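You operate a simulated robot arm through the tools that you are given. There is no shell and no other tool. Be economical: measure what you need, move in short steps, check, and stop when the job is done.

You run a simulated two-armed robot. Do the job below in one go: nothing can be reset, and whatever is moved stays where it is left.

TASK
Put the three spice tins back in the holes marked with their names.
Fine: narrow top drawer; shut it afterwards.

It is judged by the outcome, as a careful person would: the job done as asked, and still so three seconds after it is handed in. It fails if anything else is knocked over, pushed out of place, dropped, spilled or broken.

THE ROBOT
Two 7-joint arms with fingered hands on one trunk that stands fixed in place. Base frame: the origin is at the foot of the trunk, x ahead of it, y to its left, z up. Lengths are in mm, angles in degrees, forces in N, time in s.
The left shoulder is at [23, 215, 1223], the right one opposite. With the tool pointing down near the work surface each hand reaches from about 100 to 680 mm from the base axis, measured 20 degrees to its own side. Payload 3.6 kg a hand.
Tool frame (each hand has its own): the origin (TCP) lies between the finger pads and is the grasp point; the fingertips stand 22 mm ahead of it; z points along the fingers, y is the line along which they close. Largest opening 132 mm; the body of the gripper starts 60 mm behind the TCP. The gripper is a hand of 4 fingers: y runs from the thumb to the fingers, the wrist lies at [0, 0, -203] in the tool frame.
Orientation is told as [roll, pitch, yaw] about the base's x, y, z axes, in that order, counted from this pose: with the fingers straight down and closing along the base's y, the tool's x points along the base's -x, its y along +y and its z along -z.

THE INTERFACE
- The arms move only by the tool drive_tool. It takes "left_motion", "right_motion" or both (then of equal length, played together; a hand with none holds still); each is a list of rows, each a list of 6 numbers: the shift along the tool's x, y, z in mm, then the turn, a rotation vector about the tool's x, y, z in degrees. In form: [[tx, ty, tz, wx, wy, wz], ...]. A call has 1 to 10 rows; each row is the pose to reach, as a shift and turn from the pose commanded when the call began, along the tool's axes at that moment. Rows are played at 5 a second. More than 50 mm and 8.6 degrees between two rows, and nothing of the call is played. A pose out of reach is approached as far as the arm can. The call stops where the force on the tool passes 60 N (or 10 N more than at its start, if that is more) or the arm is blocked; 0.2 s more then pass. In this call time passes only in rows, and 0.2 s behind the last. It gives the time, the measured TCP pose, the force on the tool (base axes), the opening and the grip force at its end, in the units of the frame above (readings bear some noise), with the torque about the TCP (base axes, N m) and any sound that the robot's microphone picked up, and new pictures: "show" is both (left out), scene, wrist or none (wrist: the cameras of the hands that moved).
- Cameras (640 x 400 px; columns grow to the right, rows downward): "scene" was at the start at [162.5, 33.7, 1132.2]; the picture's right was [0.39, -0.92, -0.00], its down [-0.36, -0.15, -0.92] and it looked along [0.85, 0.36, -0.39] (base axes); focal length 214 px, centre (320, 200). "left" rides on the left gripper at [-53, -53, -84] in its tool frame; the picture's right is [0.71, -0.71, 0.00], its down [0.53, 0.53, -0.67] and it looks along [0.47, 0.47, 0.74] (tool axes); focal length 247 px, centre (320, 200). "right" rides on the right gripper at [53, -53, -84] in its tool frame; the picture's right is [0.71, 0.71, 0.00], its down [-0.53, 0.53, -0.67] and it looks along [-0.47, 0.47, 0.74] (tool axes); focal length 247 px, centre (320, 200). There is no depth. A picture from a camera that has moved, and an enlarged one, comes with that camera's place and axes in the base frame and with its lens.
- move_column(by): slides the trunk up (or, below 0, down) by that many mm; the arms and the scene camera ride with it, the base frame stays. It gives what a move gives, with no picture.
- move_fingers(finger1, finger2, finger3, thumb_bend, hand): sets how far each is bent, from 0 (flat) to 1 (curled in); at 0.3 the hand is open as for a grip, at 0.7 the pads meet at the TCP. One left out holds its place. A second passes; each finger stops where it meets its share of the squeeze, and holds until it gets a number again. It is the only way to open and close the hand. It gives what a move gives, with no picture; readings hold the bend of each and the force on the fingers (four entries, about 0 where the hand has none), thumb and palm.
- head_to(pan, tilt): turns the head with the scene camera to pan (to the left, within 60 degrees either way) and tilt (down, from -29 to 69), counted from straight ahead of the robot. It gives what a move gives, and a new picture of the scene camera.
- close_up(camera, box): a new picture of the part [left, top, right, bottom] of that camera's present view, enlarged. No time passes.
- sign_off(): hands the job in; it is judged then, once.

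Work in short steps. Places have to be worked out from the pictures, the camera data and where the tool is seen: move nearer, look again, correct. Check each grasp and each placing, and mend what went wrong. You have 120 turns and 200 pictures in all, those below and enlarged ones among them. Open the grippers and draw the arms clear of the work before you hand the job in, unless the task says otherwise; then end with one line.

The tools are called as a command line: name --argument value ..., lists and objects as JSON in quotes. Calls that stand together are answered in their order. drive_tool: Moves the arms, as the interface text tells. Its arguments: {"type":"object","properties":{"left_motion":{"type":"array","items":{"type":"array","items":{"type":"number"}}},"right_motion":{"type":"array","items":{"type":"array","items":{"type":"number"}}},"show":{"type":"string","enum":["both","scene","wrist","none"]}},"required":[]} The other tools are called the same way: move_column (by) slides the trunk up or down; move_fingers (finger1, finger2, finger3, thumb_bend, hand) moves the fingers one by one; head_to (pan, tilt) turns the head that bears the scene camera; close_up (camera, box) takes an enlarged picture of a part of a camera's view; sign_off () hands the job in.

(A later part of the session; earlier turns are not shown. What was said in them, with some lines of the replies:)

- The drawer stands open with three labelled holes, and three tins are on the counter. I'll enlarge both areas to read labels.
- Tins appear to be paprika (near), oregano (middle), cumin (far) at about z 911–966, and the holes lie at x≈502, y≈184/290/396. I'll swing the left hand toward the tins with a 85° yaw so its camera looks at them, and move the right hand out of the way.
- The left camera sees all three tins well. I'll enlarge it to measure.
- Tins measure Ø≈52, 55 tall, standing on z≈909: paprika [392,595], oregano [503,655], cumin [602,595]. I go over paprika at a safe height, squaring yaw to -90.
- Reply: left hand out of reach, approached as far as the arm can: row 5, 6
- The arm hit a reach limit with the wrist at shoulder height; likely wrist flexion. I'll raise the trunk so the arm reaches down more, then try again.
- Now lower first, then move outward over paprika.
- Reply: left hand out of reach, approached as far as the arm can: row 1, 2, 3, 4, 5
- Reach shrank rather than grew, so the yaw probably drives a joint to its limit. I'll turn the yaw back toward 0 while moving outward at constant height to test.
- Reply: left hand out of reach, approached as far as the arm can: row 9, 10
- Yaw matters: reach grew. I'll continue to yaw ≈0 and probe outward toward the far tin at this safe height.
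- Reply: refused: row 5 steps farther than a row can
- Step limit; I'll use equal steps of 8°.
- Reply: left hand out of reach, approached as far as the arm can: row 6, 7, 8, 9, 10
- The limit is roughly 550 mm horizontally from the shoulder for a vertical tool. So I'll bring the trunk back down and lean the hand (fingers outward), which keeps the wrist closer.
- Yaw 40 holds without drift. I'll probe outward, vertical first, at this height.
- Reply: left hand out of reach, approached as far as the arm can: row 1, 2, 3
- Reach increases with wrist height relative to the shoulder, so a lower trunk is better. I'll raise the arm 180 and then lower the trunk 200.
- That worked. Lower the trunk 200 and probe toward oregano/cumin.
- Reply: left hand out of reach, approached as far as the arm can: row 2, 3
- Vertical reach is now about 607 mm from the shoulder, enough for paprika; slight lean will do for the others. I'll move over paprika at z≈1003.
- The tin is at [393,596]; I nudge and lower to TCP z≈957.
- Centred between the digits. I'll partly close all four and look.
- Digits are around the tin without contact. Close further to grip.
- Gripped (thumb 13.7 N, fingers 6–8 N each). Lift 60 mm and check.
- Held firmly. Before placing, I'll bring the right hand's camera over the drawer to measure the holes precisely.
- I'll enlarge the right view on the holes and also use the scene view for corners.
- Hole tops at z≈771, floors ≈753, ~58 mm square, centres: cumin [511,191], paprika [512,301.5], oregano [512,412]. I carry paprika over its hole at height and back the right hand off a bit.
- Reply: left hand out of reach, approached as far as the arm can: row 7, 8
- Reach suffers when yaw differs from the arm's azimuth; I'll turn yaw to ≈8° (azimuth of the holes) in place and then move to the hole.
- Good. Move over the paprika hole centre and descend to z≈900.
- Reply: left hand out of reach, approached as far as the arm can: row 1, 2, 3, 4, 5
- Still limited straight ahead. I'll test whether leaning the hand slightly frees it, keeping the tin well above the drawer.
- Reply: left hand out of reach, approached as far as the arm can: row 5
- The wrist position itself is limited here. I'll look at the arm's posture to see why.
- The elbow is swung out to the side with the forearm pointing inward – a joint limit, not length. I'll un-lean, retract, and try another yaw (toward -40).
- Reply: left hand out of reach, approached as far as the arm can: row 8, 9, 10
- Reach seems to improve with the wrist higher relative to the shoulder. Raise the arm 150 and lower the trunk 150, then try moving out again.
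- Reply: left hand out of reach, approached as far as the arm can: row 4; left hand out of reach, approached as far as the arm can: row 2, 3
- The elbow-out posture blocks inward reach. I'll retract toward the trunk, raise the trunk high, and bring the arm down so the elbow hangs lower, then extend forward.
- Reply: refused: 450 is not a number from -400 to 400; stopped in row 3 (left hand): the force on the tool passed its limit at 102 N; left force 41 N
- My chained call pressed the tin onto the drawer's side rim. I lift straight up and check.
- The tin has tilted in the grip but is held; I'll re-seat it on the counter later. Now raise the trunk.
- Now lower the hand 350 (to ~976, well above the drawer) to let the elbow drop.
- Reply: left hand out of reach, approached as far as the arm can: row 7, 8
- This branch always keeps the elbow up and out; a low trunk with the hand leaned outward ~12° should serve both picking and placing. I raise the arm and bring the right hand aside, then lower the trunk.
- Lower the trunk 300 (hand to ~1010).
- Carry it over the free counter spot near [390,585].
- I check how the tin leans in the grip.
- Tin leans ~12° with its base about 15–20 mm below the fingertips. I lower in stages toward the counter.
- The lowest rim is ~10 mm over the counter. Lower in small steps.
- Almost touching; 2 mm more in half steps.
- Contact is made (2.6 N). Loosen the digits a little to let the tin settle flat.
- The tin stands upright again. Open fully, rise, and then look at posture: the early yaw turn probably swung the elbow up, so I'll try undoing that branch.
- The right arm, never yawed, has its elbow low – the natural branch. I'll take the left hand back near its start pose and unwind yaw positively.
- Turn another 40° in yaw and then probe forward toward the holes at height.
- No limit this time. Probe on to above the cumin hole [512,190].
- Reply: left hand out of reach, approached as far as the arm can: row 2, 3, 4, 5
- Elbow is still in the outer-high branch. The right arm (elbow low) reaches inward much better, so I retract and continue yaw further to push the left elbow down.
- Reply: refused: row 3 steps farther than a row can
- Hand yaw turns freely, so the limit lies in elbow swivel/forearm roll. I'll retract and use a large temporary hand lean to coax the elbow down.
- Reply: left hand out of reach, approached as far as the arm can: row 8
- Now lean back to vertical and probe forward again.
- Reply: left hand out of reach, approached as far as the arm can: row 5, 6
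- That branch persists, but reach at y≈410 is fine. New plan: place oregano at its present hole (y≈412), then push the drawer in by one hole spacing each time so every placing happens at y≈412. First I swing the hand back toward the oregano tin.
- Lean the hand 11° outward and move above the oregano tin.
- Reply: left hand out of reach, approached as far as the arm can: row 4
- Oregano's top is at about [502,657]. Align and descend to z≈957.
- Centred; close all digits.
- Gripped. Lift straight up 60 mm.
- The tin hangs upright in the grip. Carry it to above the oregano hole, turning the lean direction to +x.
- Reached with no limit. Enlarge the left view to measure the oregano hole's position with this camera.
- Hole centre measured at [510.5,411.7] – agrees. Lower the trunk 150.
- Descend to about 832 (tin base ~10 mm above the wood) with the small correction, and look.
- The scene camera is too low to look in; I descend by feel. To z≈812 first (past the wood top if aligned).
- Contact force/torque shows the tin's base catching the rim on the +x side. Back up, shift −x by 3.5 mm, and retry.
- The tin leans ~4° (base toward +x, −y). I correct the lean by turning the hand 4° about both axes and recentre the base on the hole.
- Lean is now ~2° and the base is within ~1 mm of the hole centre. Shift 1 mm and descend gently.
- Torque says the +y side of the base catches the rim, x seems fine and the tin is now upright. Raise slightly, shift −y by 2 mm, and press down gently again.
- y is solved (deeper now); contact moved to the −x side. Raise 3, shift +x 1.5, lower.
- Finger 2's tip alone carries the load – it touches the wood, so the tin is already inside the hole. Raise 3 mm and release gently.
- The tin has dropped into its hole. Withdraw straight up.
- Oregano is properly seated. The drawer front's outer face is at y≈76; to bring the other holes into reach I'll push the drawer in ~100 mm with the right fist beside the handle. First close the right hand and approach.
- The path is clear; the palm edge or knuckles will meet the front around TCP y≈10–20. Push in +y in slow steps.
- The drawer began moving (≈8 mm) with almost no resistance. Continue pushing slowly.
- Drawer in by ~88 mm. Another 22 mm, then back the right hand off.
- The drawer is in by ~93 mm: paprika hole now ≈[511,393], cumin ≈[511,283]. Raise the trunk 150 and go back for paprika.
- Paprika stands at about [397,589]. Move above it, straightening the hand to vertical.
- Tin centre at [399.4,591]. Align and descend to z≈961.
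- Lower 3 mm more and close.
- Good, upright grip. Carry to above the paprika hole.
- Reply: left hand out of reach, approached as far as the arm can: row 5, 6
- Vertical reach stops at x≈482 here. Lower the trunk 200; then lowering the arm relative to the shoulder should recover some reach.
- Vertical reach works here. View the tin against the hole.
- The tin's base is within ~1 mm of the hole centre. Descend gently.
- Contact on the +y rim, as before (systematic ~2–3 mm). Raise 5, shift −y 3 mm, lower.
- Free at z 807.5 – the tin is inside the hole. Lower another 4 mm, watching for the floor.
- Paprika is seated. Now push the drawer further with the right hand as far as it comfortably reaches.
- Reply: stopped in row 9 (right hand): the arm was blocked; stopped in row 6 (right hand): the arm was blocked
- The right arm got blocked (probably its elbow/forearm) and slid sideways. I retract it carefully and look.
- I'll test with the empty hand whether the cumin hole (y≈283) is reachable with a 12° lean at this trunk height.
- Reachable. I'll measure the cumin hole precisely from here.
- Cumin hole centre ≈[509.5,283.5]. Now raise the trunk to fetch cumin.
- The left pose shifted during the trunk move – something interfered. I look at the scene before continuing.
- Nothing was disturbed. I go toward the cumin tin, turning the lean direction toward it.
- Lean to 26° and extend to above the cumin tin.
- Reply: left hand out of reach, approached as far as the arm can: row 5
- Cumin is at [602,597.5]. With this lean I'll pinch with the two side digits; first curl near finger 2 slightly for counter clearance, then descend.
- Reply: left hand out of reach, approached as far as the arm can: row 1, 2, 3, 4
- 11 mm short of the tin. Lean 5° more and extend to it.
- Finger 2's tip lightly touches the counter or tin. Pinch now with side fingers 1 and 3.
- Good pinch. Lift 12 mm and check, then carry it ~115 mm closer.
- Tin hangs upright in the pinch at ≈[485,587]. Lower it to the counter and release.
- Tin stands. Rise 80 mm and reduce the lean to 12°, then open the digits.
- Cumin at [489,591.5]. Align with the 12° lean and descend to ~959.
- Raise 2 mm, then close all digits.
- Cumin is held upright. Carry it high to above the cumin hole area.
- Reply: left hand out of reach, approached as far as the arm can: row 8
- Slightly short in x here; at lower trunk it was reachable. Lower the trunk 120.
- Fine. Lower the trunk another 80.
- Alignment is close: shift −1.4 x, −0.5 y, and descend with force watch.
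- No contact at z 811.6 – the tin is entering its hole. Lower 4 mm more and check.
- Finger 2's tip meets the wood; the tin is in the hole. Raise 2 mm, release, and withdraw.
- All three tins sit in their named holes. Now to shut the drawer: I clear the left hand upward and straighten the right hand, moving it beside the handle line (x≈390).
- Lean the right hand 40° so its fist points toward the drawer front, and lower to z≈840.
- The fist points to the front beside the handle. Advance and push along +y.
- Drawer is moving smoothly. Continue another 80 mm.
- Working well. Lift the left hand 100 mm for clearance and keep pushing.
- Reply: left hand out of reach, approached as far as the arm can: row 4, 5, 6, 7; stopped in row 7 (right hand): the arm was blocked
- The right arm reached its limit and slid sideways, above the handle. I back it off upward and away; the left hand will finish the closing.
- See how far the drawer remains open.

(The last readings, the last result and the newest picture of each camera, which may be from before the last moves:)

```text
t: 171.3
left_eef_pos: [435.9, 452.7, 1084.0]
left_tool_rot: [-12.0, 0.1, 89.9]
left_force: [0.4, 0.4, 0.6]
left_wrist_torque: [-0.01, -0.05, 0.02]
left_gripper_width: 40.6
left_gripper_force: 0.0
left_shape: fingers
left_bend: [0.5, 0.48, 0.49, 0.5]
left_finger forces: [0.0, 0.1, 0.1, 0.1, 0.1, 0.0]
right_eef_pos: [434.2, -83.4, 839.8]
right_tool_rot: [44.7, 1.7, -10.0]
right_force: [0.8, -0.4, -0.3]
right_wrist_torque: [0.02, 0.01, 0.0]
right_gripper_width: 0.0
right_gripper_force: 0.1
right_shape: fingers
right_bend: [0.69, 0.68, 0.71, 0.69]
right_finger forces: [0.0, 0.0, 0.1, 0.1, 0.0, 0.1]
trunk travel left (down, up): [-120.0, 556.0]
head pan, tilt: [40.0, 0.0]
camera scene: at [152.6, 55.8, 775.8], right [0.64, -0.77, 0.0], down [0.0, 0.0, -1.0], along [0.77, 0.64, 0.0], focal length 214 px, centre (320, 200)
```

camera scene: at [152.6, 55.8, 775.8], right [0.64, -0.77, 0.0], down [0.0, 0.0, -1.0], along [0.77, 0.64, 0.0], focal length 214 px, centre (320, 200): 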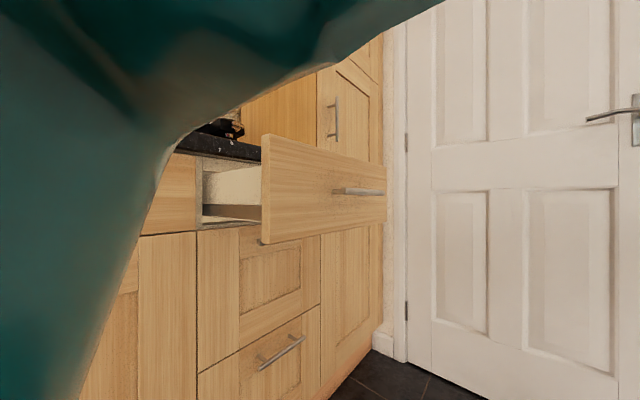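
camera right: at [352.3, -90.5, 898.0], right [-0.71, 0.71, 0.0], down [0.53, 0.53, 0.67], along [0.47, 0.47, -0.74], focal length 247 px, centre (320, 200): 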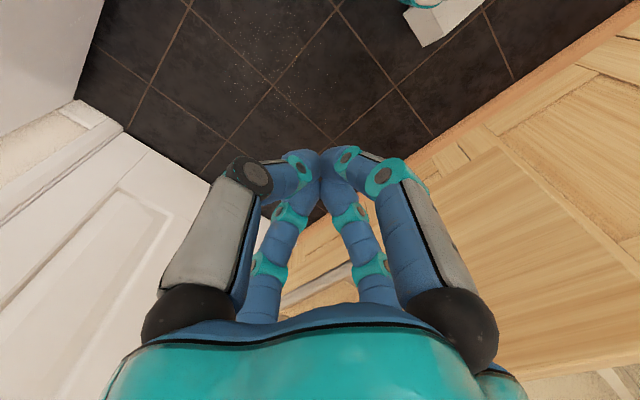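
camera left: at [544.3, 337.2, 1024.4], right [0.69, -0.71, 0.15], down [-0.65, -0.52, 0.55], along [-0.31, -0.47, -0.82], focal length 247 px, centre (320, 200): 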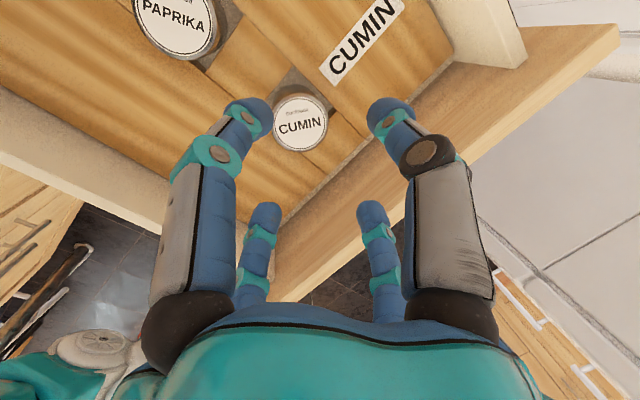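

The front's outer face is at y≈290 and must go to ≈475. I make a left fist, straighten it, and bring it to in front of the drawer at height.

move_fingers --hand "left" --finger1 0.7 --finger2 0.7 --finger3 0.7 --thumb_bend 0.7

drive_tool --left_motion '[[39, 9, 12, -2, 0, 0], [78, 18, 25, -4, 0, 0], [117, 26, 37, -6, 0, 0], [156, 35, 50, -8, 0, 0], [195, 44, 62, -10, 0, 0], [235, 52.7, 74.7, -12, 0, 0]]' --show "none"

```text
t: 172.3
left_eef_pos: [436.2, 452.4, 1083.5]
left_tool_rot: [-12.2, 0.1, 90.0]
left_force: [0.1, 1.1, 0.5]
left_wrist_torque: [0.01, -0.04, -0.03]
left_gripper_width: 0.1
left_gripper_force: 0.1
left_shape: fingers
left_bend: [0.69, 0.69, 0.69, 0.69]
left_finger forces: [0.0, 0.0, 0.0, 0.1, 0.0, 0.0]
right_eef_pos: [432.7, -83.9, 840.3]
right_tool_rot: [44.7, 1.7, -10.0]
right_force: [0.0, 0.3, -0.4]
right_wrist_torque: [0.02, 0.0, 0.03]
right_gripper_width: 0.0
right_gripper_force: 0.1
right_shape: fingers
right_bend: [0.69, 0.68, 0.71, 0.69]
right_finger forces: [0.1, 0.1, 0.0, 0.0, 0.0, 0.1]
trunk travel left (down, up): [-120.0, 556.0]
head pan, tilt: [40.0, 0.0]
```

```text
t: 173.7
left_eef_pos: [390.9, 231.7, 992.4]
left_tool_rot: [-0.1, 0.1, 90.0]
left_force: [0.5, 0.3, -0.3]
left_wrist_torque: [-0.01, 0.04, 0.0]
left_gripper_width: 0.0
left_gripper_force: 0.0
left_shape: fingers
left_bend: [0.69, 0.69, 0.69, 0.69]
left_finger forces: [0.1, 0.0, 0.1, 0.0, 0.0, 0.0]
left hand out of reach, approached as far as the arm can: row 6
right_eef_pos: [432.2, -83.1, 840.1]
right_tool_rot: [44.7, 1.6, -10.0]
right_force: [-0.6, 0.2, 1.2]
right_wrist_torque: [0.01, -0.01, 0.0]
right_gripper_width: 0.0
right_gripper_force: 0.2
right_shape: fingers
right_bend: [0.69, 0.68, 0.71, 0.69]
right_finger forces: [0.0, 0.0, 0.0, 0.0, 0.1, 0.0]
trunk travel left (down, up): [-120.0, 556.0]
head pan, tilt: [40.0, 0.0]
```

Descend in front of the drawer, edging to y≈215.

drive_tool --left_motion '[[8, 5, 30, 0, 0, 0], [17, 10, 60, 0, 0, 0], [17, 10, 90, 0, 0, 0], [17, 10, 120, 0, 0, 0], [17, 10, 150, 0, 0, 0]]' --show "scene"

```text
t: 174.9
left_eef_pos: [380.6, 214.3, 841.4]
left_tool_rot: [-0.1, 0.1, 90.0]
left_force: [-0.2, -0.6, -0.5]
left_wrist_torque: [0.02, 0.01, -0.01]
left_gripper_width: 0.3
left_gripper_force: 0.1
left_shape: fingers
left_bend: [0.69, 0.69, 0.69, 0.69]
left_finger forces: [0.0, 0.0, 0.0, 0.0, 0.0, 0.0]
right_eef_pos: [432.3, -84.8, 839.8]
right_tool_rot: [44.7, 1.6, -10.1]
right_force: [0.4, 0.3, -0.7]
right_wrist_torque: [0.01, -0.03, -0.01]
right_gripper_width: 0.0
right_gripper_force: 0.2
right_shape: fingers
right_bend: [0.69, 0.68, 0.71, 0.69]
right_finger forces: [0.0, 0.0, 0.0, 0.0, 0.0, 0.0]
trunk travel left (down, up): [-120.0, 556.0]
head pan, tilt: [40.0, 0.0]
camera scene: at [152.6, 55.9, 775.8], right [0.64, -0.77, 0.0], down [0.0, 0.0, -1.0], along [0.77, 0.64, 0.0], focal length 214 px, centre (320, 200)
```

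scene: 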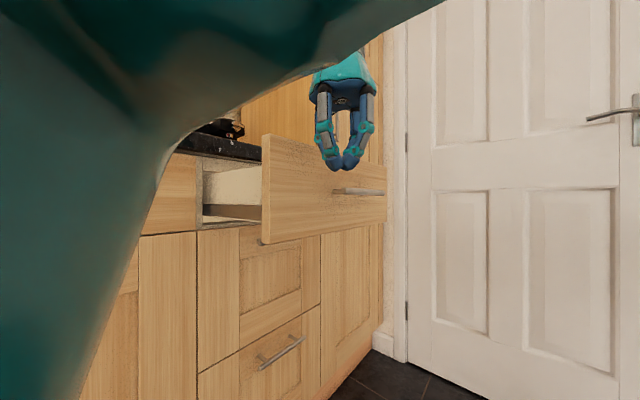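

Push in +y with the left fist.

drive_tool --left_motion '[[-20, 0, 8, 0, 0, 0], [-35, 0, 16, 0, 0, 0], [-45, 0, 20, 0, 0, 0], [-55, 0, 20, 0, 0, 0], [-65, 0, 20, 0, 0, 0], [-75, 0, 20, 0, 0, 0], [-85, 0, 20, 0, 0, 0], [-95, 0, 20, 0, 0, 0], [-105, 0, 20, 0, 0, 0], [-115, 0, 20, 0, 0, 0]]' --show "scene"

```text
t: 177.1
left_eef_pos: [381.7, 328.1, 823.0]
left_tool_rot: [-0.1, 0.1, 90.1]
left_force: [0.3, 0.5, -0.5]
left_wrist_torque: [0.0, 0.04, -0.01]
left_gripper_width: 0.0
left_gripper_force: 0.1
left_shape: fingers
left_bend: [0.69, 0.69, 0.69, 0.69]
left_finger forces: [0.0, 0.0, 0.1, 0.1, 0.0, 0.0]
right_eef_pos: [433.2, -83.8, 840.5]
right_tool_rot: [44.7, 1.7, -10.0]
right_force: [0.3, -0.1, 0.0]
right_wrist_torque: [-0.05, 0.0, -0.02]
right_gripper_width: 0.1
right_gripper_force: 0.0
right_shape: fingers
right_bend: [0.69, 0.68, 0.71, 0.69]
right_finger forces: [0.1, 0.0, 0.1, 0.0, 0.0, 0.1]
trunk travel left (down, up): [-120.0, 556.0]
head pan, tilt: [40.0, 0.0]
camera scene: at [152.5, 55.9, 775.8], right [0.64, -0.77, 0.0], down [0.0, 0.0, -1.0], along [0.77, 0.64, 0.0], focal length 214 px, centre (320, 200)
```

scene: 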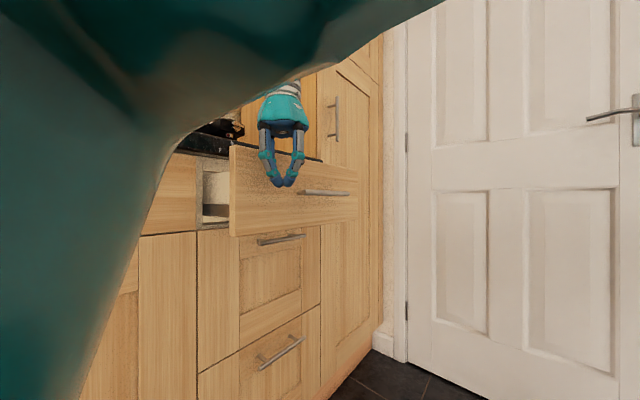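

Good: front at y≈370. Back off slightly and lean the fist 32° toward the drawer so the hand body clears the counter edge.

drive_tool --left_motion '[[15, 0, 0, 0, 0, 0], [30, 0, 0, 0, -8, 0], [30, 0, 0, 0, -16, 0], [30, 0, 0, 0, -24, 0], [30, 0, 5, 0, -32, 0]]' --show "scene"

```text
t: 178.3
left_eef_pos: [381.8, 298.8, 817.9]
left_tool_rot: [-0.2, -32.0, 90.3]
left_force: [0.9, -0.5, 0.0]
left_wrist_torque: [-0.01, 0.0, 0.02]
left_gripper_width: 0.0
left_gripper_force: 0.0
left_shape: fingers
left_bend: [0.69, 0.69, 0.69, 0.69]
left_finger forces: [0.1, 0.0, 0.0, 0.1, 0.0, 0.0]
right_eef_pos: [433.6, -85.5, 840.9]
right_tool_rot: [44.7, 1.7, -10.0]
right_force: [-0.5, 0.6, -0.7]
right_wrist_torque: [-0.02, 0.0, -0.02]
right_gripper_width: 0.0
right_gripper_force: 0.1
right_shape: fingers
right_bend: [0.69, 0.68, 0.71, 0.69]
right_finger forces: [0.0, 0.0, 0.0, 0.1, 0.0, 0.0]
trunk travel left (down, up): [-120.0, 556.0]
head pan, tilt: [40.0, 0.0]
camera scene: at [152.7, 55.9, 775.7], right [0.64, -0.77, 0.0], down [0.0, 0.0, -1.0], along [0.77, 0.64, 0.0], focal length 214 px, centre (320, 200)
```

scene: 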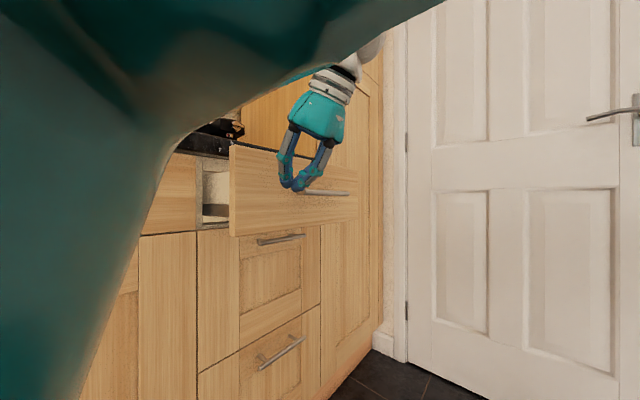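

Push on along +y.

drive_tool --left_motion '[[-20, 0, 13, 0, 0, 0], [-34, 0, 21, 0, 0, 0], [-42, 0, 26.5, 0, 0, 0], [-51, 0, 32, 0, 0, 0], [-59, 0, 37, 0, 0, 0], [-68, 0, 42, 0, 0, 0], [-76, 0, 47.7, 0, 0, 0], [-85, 0, 53, 0, 0, 0], [-93, 0, 58, 0, 0, 0], [-102, 0, 63.6, 0, 0, 0]]' --show "scene"

```text
t: 180.5
left_eef_pos: [382.9, 420.1, 818.2]
left_tool_rot: [0.0, -31.9, 90.1]
left_force: [-0.8, 0.1, 0.0]
left_wrist_torque: [0.01, 0.0, 0.03]
left_gripper_width: 0.0
left_gripper_force: 0.0
left_shape: fingers
left_bend: [0.69, 0.69, 0.69, 0.69]
left_finger forces: [0.0, 0.0, 0.1, 0.1, 0.1, 0.0]
right_eef_pos: [432.3, -85.3, 842.0]
right_tool_rot: [44.7, 1.7, -10.0]
right_force: [0.6, -0.1, 0.1]
right_wrist_torque: [-0.02, 0.01, -0.01]
right_gripper_width: 0.0
right_gripper_force: 0.0
right_shape: fingers
right_bend: [0.69, 0.68, 0.71, 0.69]
right_finger forces: [0.1, 0.0, 0.1, 0.1, 0.1, 0.0]
trunk travel left (down, up): [-120.0, 556.0]
head pan, tilt: [40.0, 0.0]
camera scene: at [152.6, 55.9, 775.8], right [0.64, -0.77, 0.0], down [0.0, 0.0, -1.0], along [0.77, 0.64, 0.0], focal length 214 px, centre (320, 200)
```

scene: 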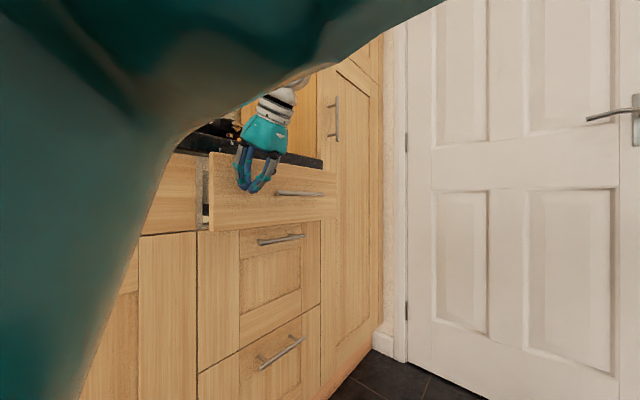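

Nearly shut; keep pushing gently until it stops.

drive_tool --left_motion '[[-6.8, 0, 4.2, 0, 0, 0], [-13.6, 0, 8.5, 0, 0, 0], [-20, 0, 12.7, 0, 0, 0], [-25.4, 0, 15.9, 0, 0, 0], [-30, 0, 18.5, 0, 0, 0], [-34, 0, 21, 0, 0, 0], [-38, 0, 23.8, 0, 0, 0]]' --show "scene"

```text
t: 182.1
left_eef_pos: [381.4, 463.8, 817.4]
left_tool_rot: [-0.2, -31.9, 90.1]
left_force: [0.4, -0.7, -0.5]
left_wrist_torque: [0.0, -0.02, 0.0]
left_gripper_width: 0.1
left_gripper_force: 0.4
left_shape: fingers
left_bend: [0.69, 0.69, 0.69, 0.69]
left_finger forces: [0.4, 0.0, 0.0, 0.0, 0.0, 0.0]
right_eef_pos: [433.9, -84.8, 841.0]
right_tool_rot: [44.8, 1.7, -10.0]
right_force: [0.1, -0.1, 0.9]
right_wrist_torque: [0.01, 0.0, -0.01]
right_gripper_width: 0.0
right_gripper_force: 0.0
right_shape: fingers
right_bend: [0.69, 0.68, 0.71, 0.69]
right_finger forces: [0.0, 0.0, 0.0, 0.0, 0.0, 0.0]
trunk travel left (down, up): [-120.0, 556.0]
head pan, tilt: [40.0, 0.0]
camera scene: at [152.5, 55.9, 775.8], right [0.64, -0.77, 0.0], down [0.0, 0.0, -1.0], along [0.77, 0.64, 0.0], focal length 214 px, centre (320, 200)
```

scene: 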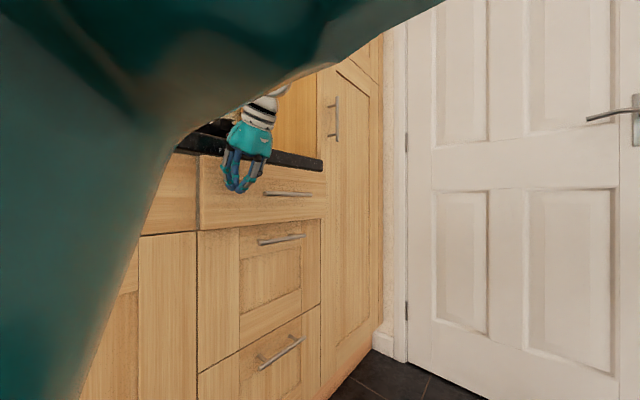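

Looks close to flush, no stop force yet. A bit further in small steps.

drive_tool --left_motion '[[-3, 0, 1.9, 0, 0, 0], [-6, 0, 3.7, 0, 0, 0], [-9, 0, 5.6, 0, 0, 0], [-12, 0, 7.5, 0, 0, 0], [-15, 0, 9.4, 0, 0, 0]]' --show "none"

close_up --camera "scene" --box '[150, 130, 350, 255]'

```text
t: 183.3
left_eef_pos: [381.5, 481.6, 818.1]
left_tool_rot: [-0.2, -31.8, 90.1]
left_force: [0.4, -0.5, -0.7]
left_wrist_torque: [0.02, -0.02, -0.02]
left_gripper_width: 0.0
left_gripper_force: 0.1
left_shape: fingers
left_bend: [0.69, 0.69, 0.69, 0.69]
left_finger forces: [0.0, 0.1, 0.1, 0.0, 0.0, 0.0]
right_eef_pos: [432.8, -83.2, 841.7]
right_tool_rot: [44.7, 1.6, -10.0]
right_force: [0.1, -0.5, -0.1]
right_wrist_torque: [0.0, -0.01, -0.02]
right_gripper_width: 0.1
right_gripper_force: 0.2
right_shape: fingers
right_bend: [0.69, 0.68, 0.71, 0.69]
right_finger forces: [0.0, 0.0, 0.0, 0.1, 0.0, 0.0]
trunk travel left (down, up): [-120.0, 556.0]
head pan, tilt: [40.0, 0.0]
```

```text
3.20 times, centred on (250, 192) of scene
camera zoom: at [152.5, 55.9, 775.8], right [0.64, -0.77, 0.0], down [0.0, 0.0, -1.0], along [0.77, 0.64, 0.0], focal length 686 px, centre (544, 224)
```

zoom: 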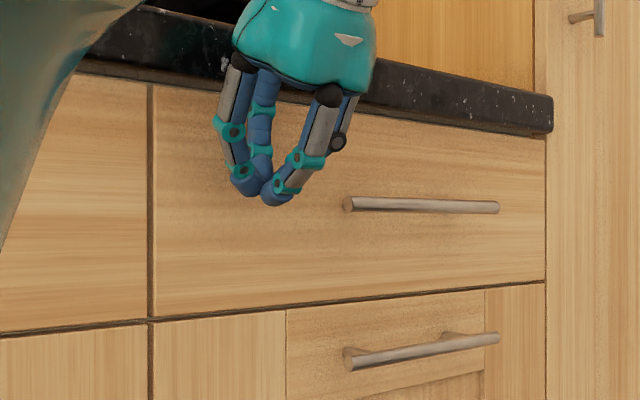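

Looks flush. Push a few more millimetres to confirm the end stop.

drive_tool --left_motion '[[-2, 0, 1.2, 0, 0, 0], [-4, 0, 2.5, 0, 0, 0], [-6, 0, 3.7, 0, 0, 0], [-8, 0, 5, 0, 0, 0]]' --show "none"

close_up --camera "scene" --box '[150, 130, 350, 255]'

```text
t: 184.3
left_eef_pos: [380.9, 487.8, 822.0]
left_tool_rot: [-0.3, -32.0, 89.9]
left_force: [1.4, -40.3, -0.1]
left_wrist_torque: [2.0, 0.03, -0.04]
left_gripper_width: 0.2
left_gripper_force: 19.3
left_shape: fingers
left_bend: [0.7, 0.68, 0.66, 0.69]
left_finger forces: [38.1, 0.1, 0.0, 0.1, 0.0, 0.1]
right_eef_pos: [433.2, -87.9, 840.4]
right_tool_rot: [44.9, 1.8, -10.2]
right_force: [0.3, 0.4, 0.0]
right_wrist_torque: [-0.01, 0.02, 0.03]
right_gripper_width: 0.0
right_gripper_force: 0.1
right_shape: fingers
right_bend: [0.69, 0.68, 0.71, 0.69]
right_finger forces: [0.1, 0.1, 0.0, 0.1, 0.1, 0.0]
trunk travel left (down, up): [-120.0, 556.0]
head pan, tilt: [40.0, 0.0]
```

```text
3.20 times, centred on (250, 192) of scene
camera zoom: at [152.6, 53.1, 776.1], right [0.64, -0.77, 0.0], down [0.0, 0.0, -1.0], along [0.77, 0.64, 0.0], focal length 686 px, centre (544, 224)
```

zoom: 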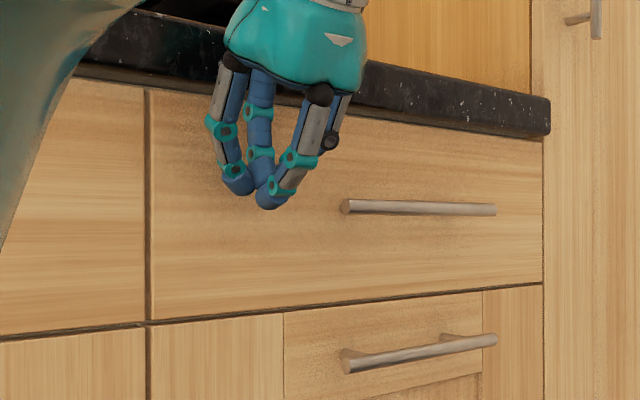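

The drawer is at its end stop, flush. Withdraw the left hand straight back, then up.

drive_tool --left_motion '[[17, 0, -10.6, 0, 0, 0], [42, 0, -26.5, 0, 0, 0], [76, 0, -47.7, 0, 0, 0], [110, 0, -69, 0, 0, 0], [110, 0, -69, 0, 8, 0], [110, 0, -69, 0, 16, 0], [110, 0, -69, 0, 24, 0], [110, 0, -69, 0, 32, 0]]' --show "none"

move_fingers --hand "left" --finger1 0.3 --finger2 0.3 --finger3 0.3 --thumb_bend 0.3

move_fingers --hand "right" --finger1 0.3 --finger2 0.3 --finger3 0.3 --thumb_bend 0.3

move_column --by 250

head_to --pan 35 --tilt 22

```text
t: 186.1
left_eef_pos: [381.3, 360.9, 817.4]
left_tool_rot: [-0.1, 0.2, 90.1]
left_force: [-0.5, -0.8, -0.3]
left_wrist_torque: [0.02, 0.0, 0.02]
left_gripper_width: 0.0
left_gripper_force: 0.0
left_shape: fingers
left_bend: [0.71, 0.68, 0.69, 0.68]
left_finger forces: [0.0, 0.1, 0.1, 0.1, 0.0, 0.0]
right_eef_pos: [433.4, -82.5, 840.8]
right_tool_rot: [44.7, 1.7, -10.0]
right_force: [-0.1, -0.2, -0.2]
right_wrist_torque: [0.02, -0.02, 0.0]
right_gripper_width: 0.1
right_gripper_force: 0.1
right_shape: fingers
right_bend: [0.69, 0.68, 0.71, 0.69]
right_finger forces: [0.0, 0.0, 0.0, 0.0, 0.0, 0.0]
trunk travel left (down, up): [-120.0, 556.0]
head pan, tilt: [40.0, 0.0]
```

```text
t: 187.1
left_eef_pos: [380.7, 360.7, 818.2]
left_tool_rot: [-0.1, 0.0, 89.9]
left_force: [0.5, -0.3, 0.0]
left_wrist_torque: [0.02, 0.01, 0.04]
left_gripper_width: 87.2
left_gripper_force: 0.2
left_shape: fingers
left_bend: [0.3, 0.3, 0.3, 0.3]
left_finger forces: [0.1, 0.0, 0.0, 0.1, 0.0, 0.0]
right_eef_pos: [435.4, -83.3, 840.2]
right_tool_rot: [44.7, 1.7, -9.9]
right_force: [-0.6, 0.7, -1.0]
right_wrist_torque: [0.01, 0.02, 0.02]
right_gripper_width: 0.0
right_gripper_force: 0.0
right_shape: fingers
right_bend: [0.69, 0.68, 0.71, 0.69]
right_finger forces: [0.0, 0.0, 0.0, 0.0, 0.0, 0.0]
trunk travel left (down, up): [-120.0, 556.0]
head pan, tilt: [40.0, 0.0]
```

```text
t: 188.1
left_eef_pos: [381.9, 361.1, 818.1]
left_tool_rot: [-0.1, 0.0, 90.0]
left_force: [-0.4, 0.2, 0.1]
left_wrist_torque: [0.0, -0.02, 0.01]
left_gripper_width: 87.4
left_gripper_force: 0.1
left_shape: fingers
left_bend: [0.3, 0.3, 0.3, 0.3]
left_finger forces: [0.0, 0.1, 0.0, 0.0, 0.0, 0.1]
right_eef_pos: [433.4, -84.1, 840.9]
right_tool_rot: [44.7, 1.7, -10.0]
right_force: [-1.4, 0.1, 0.5]
right_wrist_torque: [0.02, 0.02, -0.01]
right_gripper_width: 87.1
right_gripper_force: 0.1
right_shape: fingers
right_bend: [0.3, 0.3, 0.3, 0.3]
right_finger forces: [0.0, 0.0, 0.1, 0.0, 0.1, 0.0]
trunk travel left (down, up): [-120.0, 556.0]
head pan, tilt: [40.0, 0.0]
```

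```text
t: 190.7
left_eef_pos: [381.8, 361.3, 1068.9]
left_tool_rot: [-0.1, 0.1, 90.0]
left_force: [-0.3, -0.1, 0.4]
left_wrist_torque: [0.03, -0.02, -0.02]
left_gripper_width: 87.5
left_gripper_force: 0.0
left_shape: fingers
left_bend: [0.3, 0.3, 0.3, 0.3]
left_finger forces: [0.0, 0.0, 0.0, 0.1, 0.0, 0.0]
right_eef_pos: [432.4, -84.5, 1089.3]
right_tool_rot: [44.7, 1.7, -10.0]
right_force: [0.8, 0.0, -0.2]
right_wrist_torque: [0.0, 0.01, 0.0]
right_gripper_width: 87.5
right_gripper_force: 0.1
right_shape: fingers
right_bend: [0.3, 0.3, 0.3, 0.3]
right_finger forces: [0.0, 0.0, 0.1, 0.0, 0.0, 0.0]
trunk travel left (down, up): [-370.0, 306.0]
head pan, tilt: [40.0, 0.0]
```

```text
t: 191.6
left_eef_pos: [381.9, 360.9, 1069.0]
left_tool_rot: [-0.1, 0.1, 90.0]
left_force: [0.1, 0.3, 0.0]
left_wrist_torque: [-0.01, 0.02, 0.04]
left_gripper_width: 87.3
left_gripper_force: 0.1
left_shape: fingers
left_bend: [0.3, 0.3, 0.3, 0.3]
left_finger forces: [0.1, 0.0, 0.0, 0.0, 0.0, 0.0]
right_eef_pos: [432.3, -83.5, 1089.6]
right_tool_rot: [44.7, 1.6, -10.0]
right_force: [0.5, -0.2, -0.6]
right_wrist_torque: [0.0, 0.01, -0.01]
right_gripper_width: 87.4
right_gripper_force: 0.1
right_shape: fingers
right_bend: [0.3, 0.3, 0.3, 0.3]
right_finger forces: [0.0, 0.1, 0.0, 0.0, 0.0, 0.0]
trunk travel left (down, up): [-370.0, 306.0]
head pan, tilt: [35.0, 22.0]
camera scene: at [154.5, 51.3, 1000.8], right [0.57, -0.82, 0.0], down [-0.31, -0.21, -0.93], along [0.76, 0.53, -0.37], focal length 214 px, centre (320, 200)
5 turns are left
```

scene: 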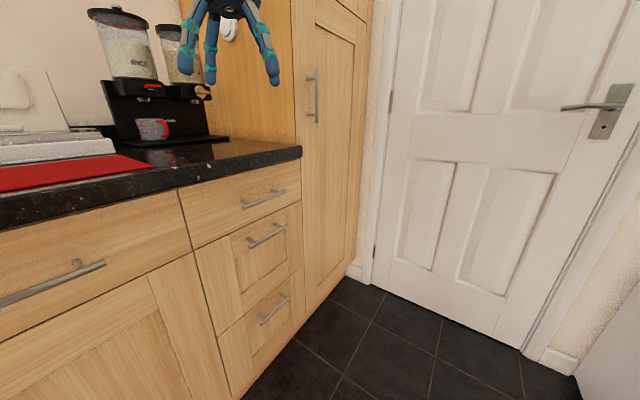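

The drawer is shut and flush, nothing else on the counter has moved, and both hands are open and clear. I hand the job in now.

sign_off

```text
The job is handed in.
```

The oregano, paprika and cumin tins are each in the hole marked with their name. The drawer is pushed to its end stop, and both hands are open and clear of the work.
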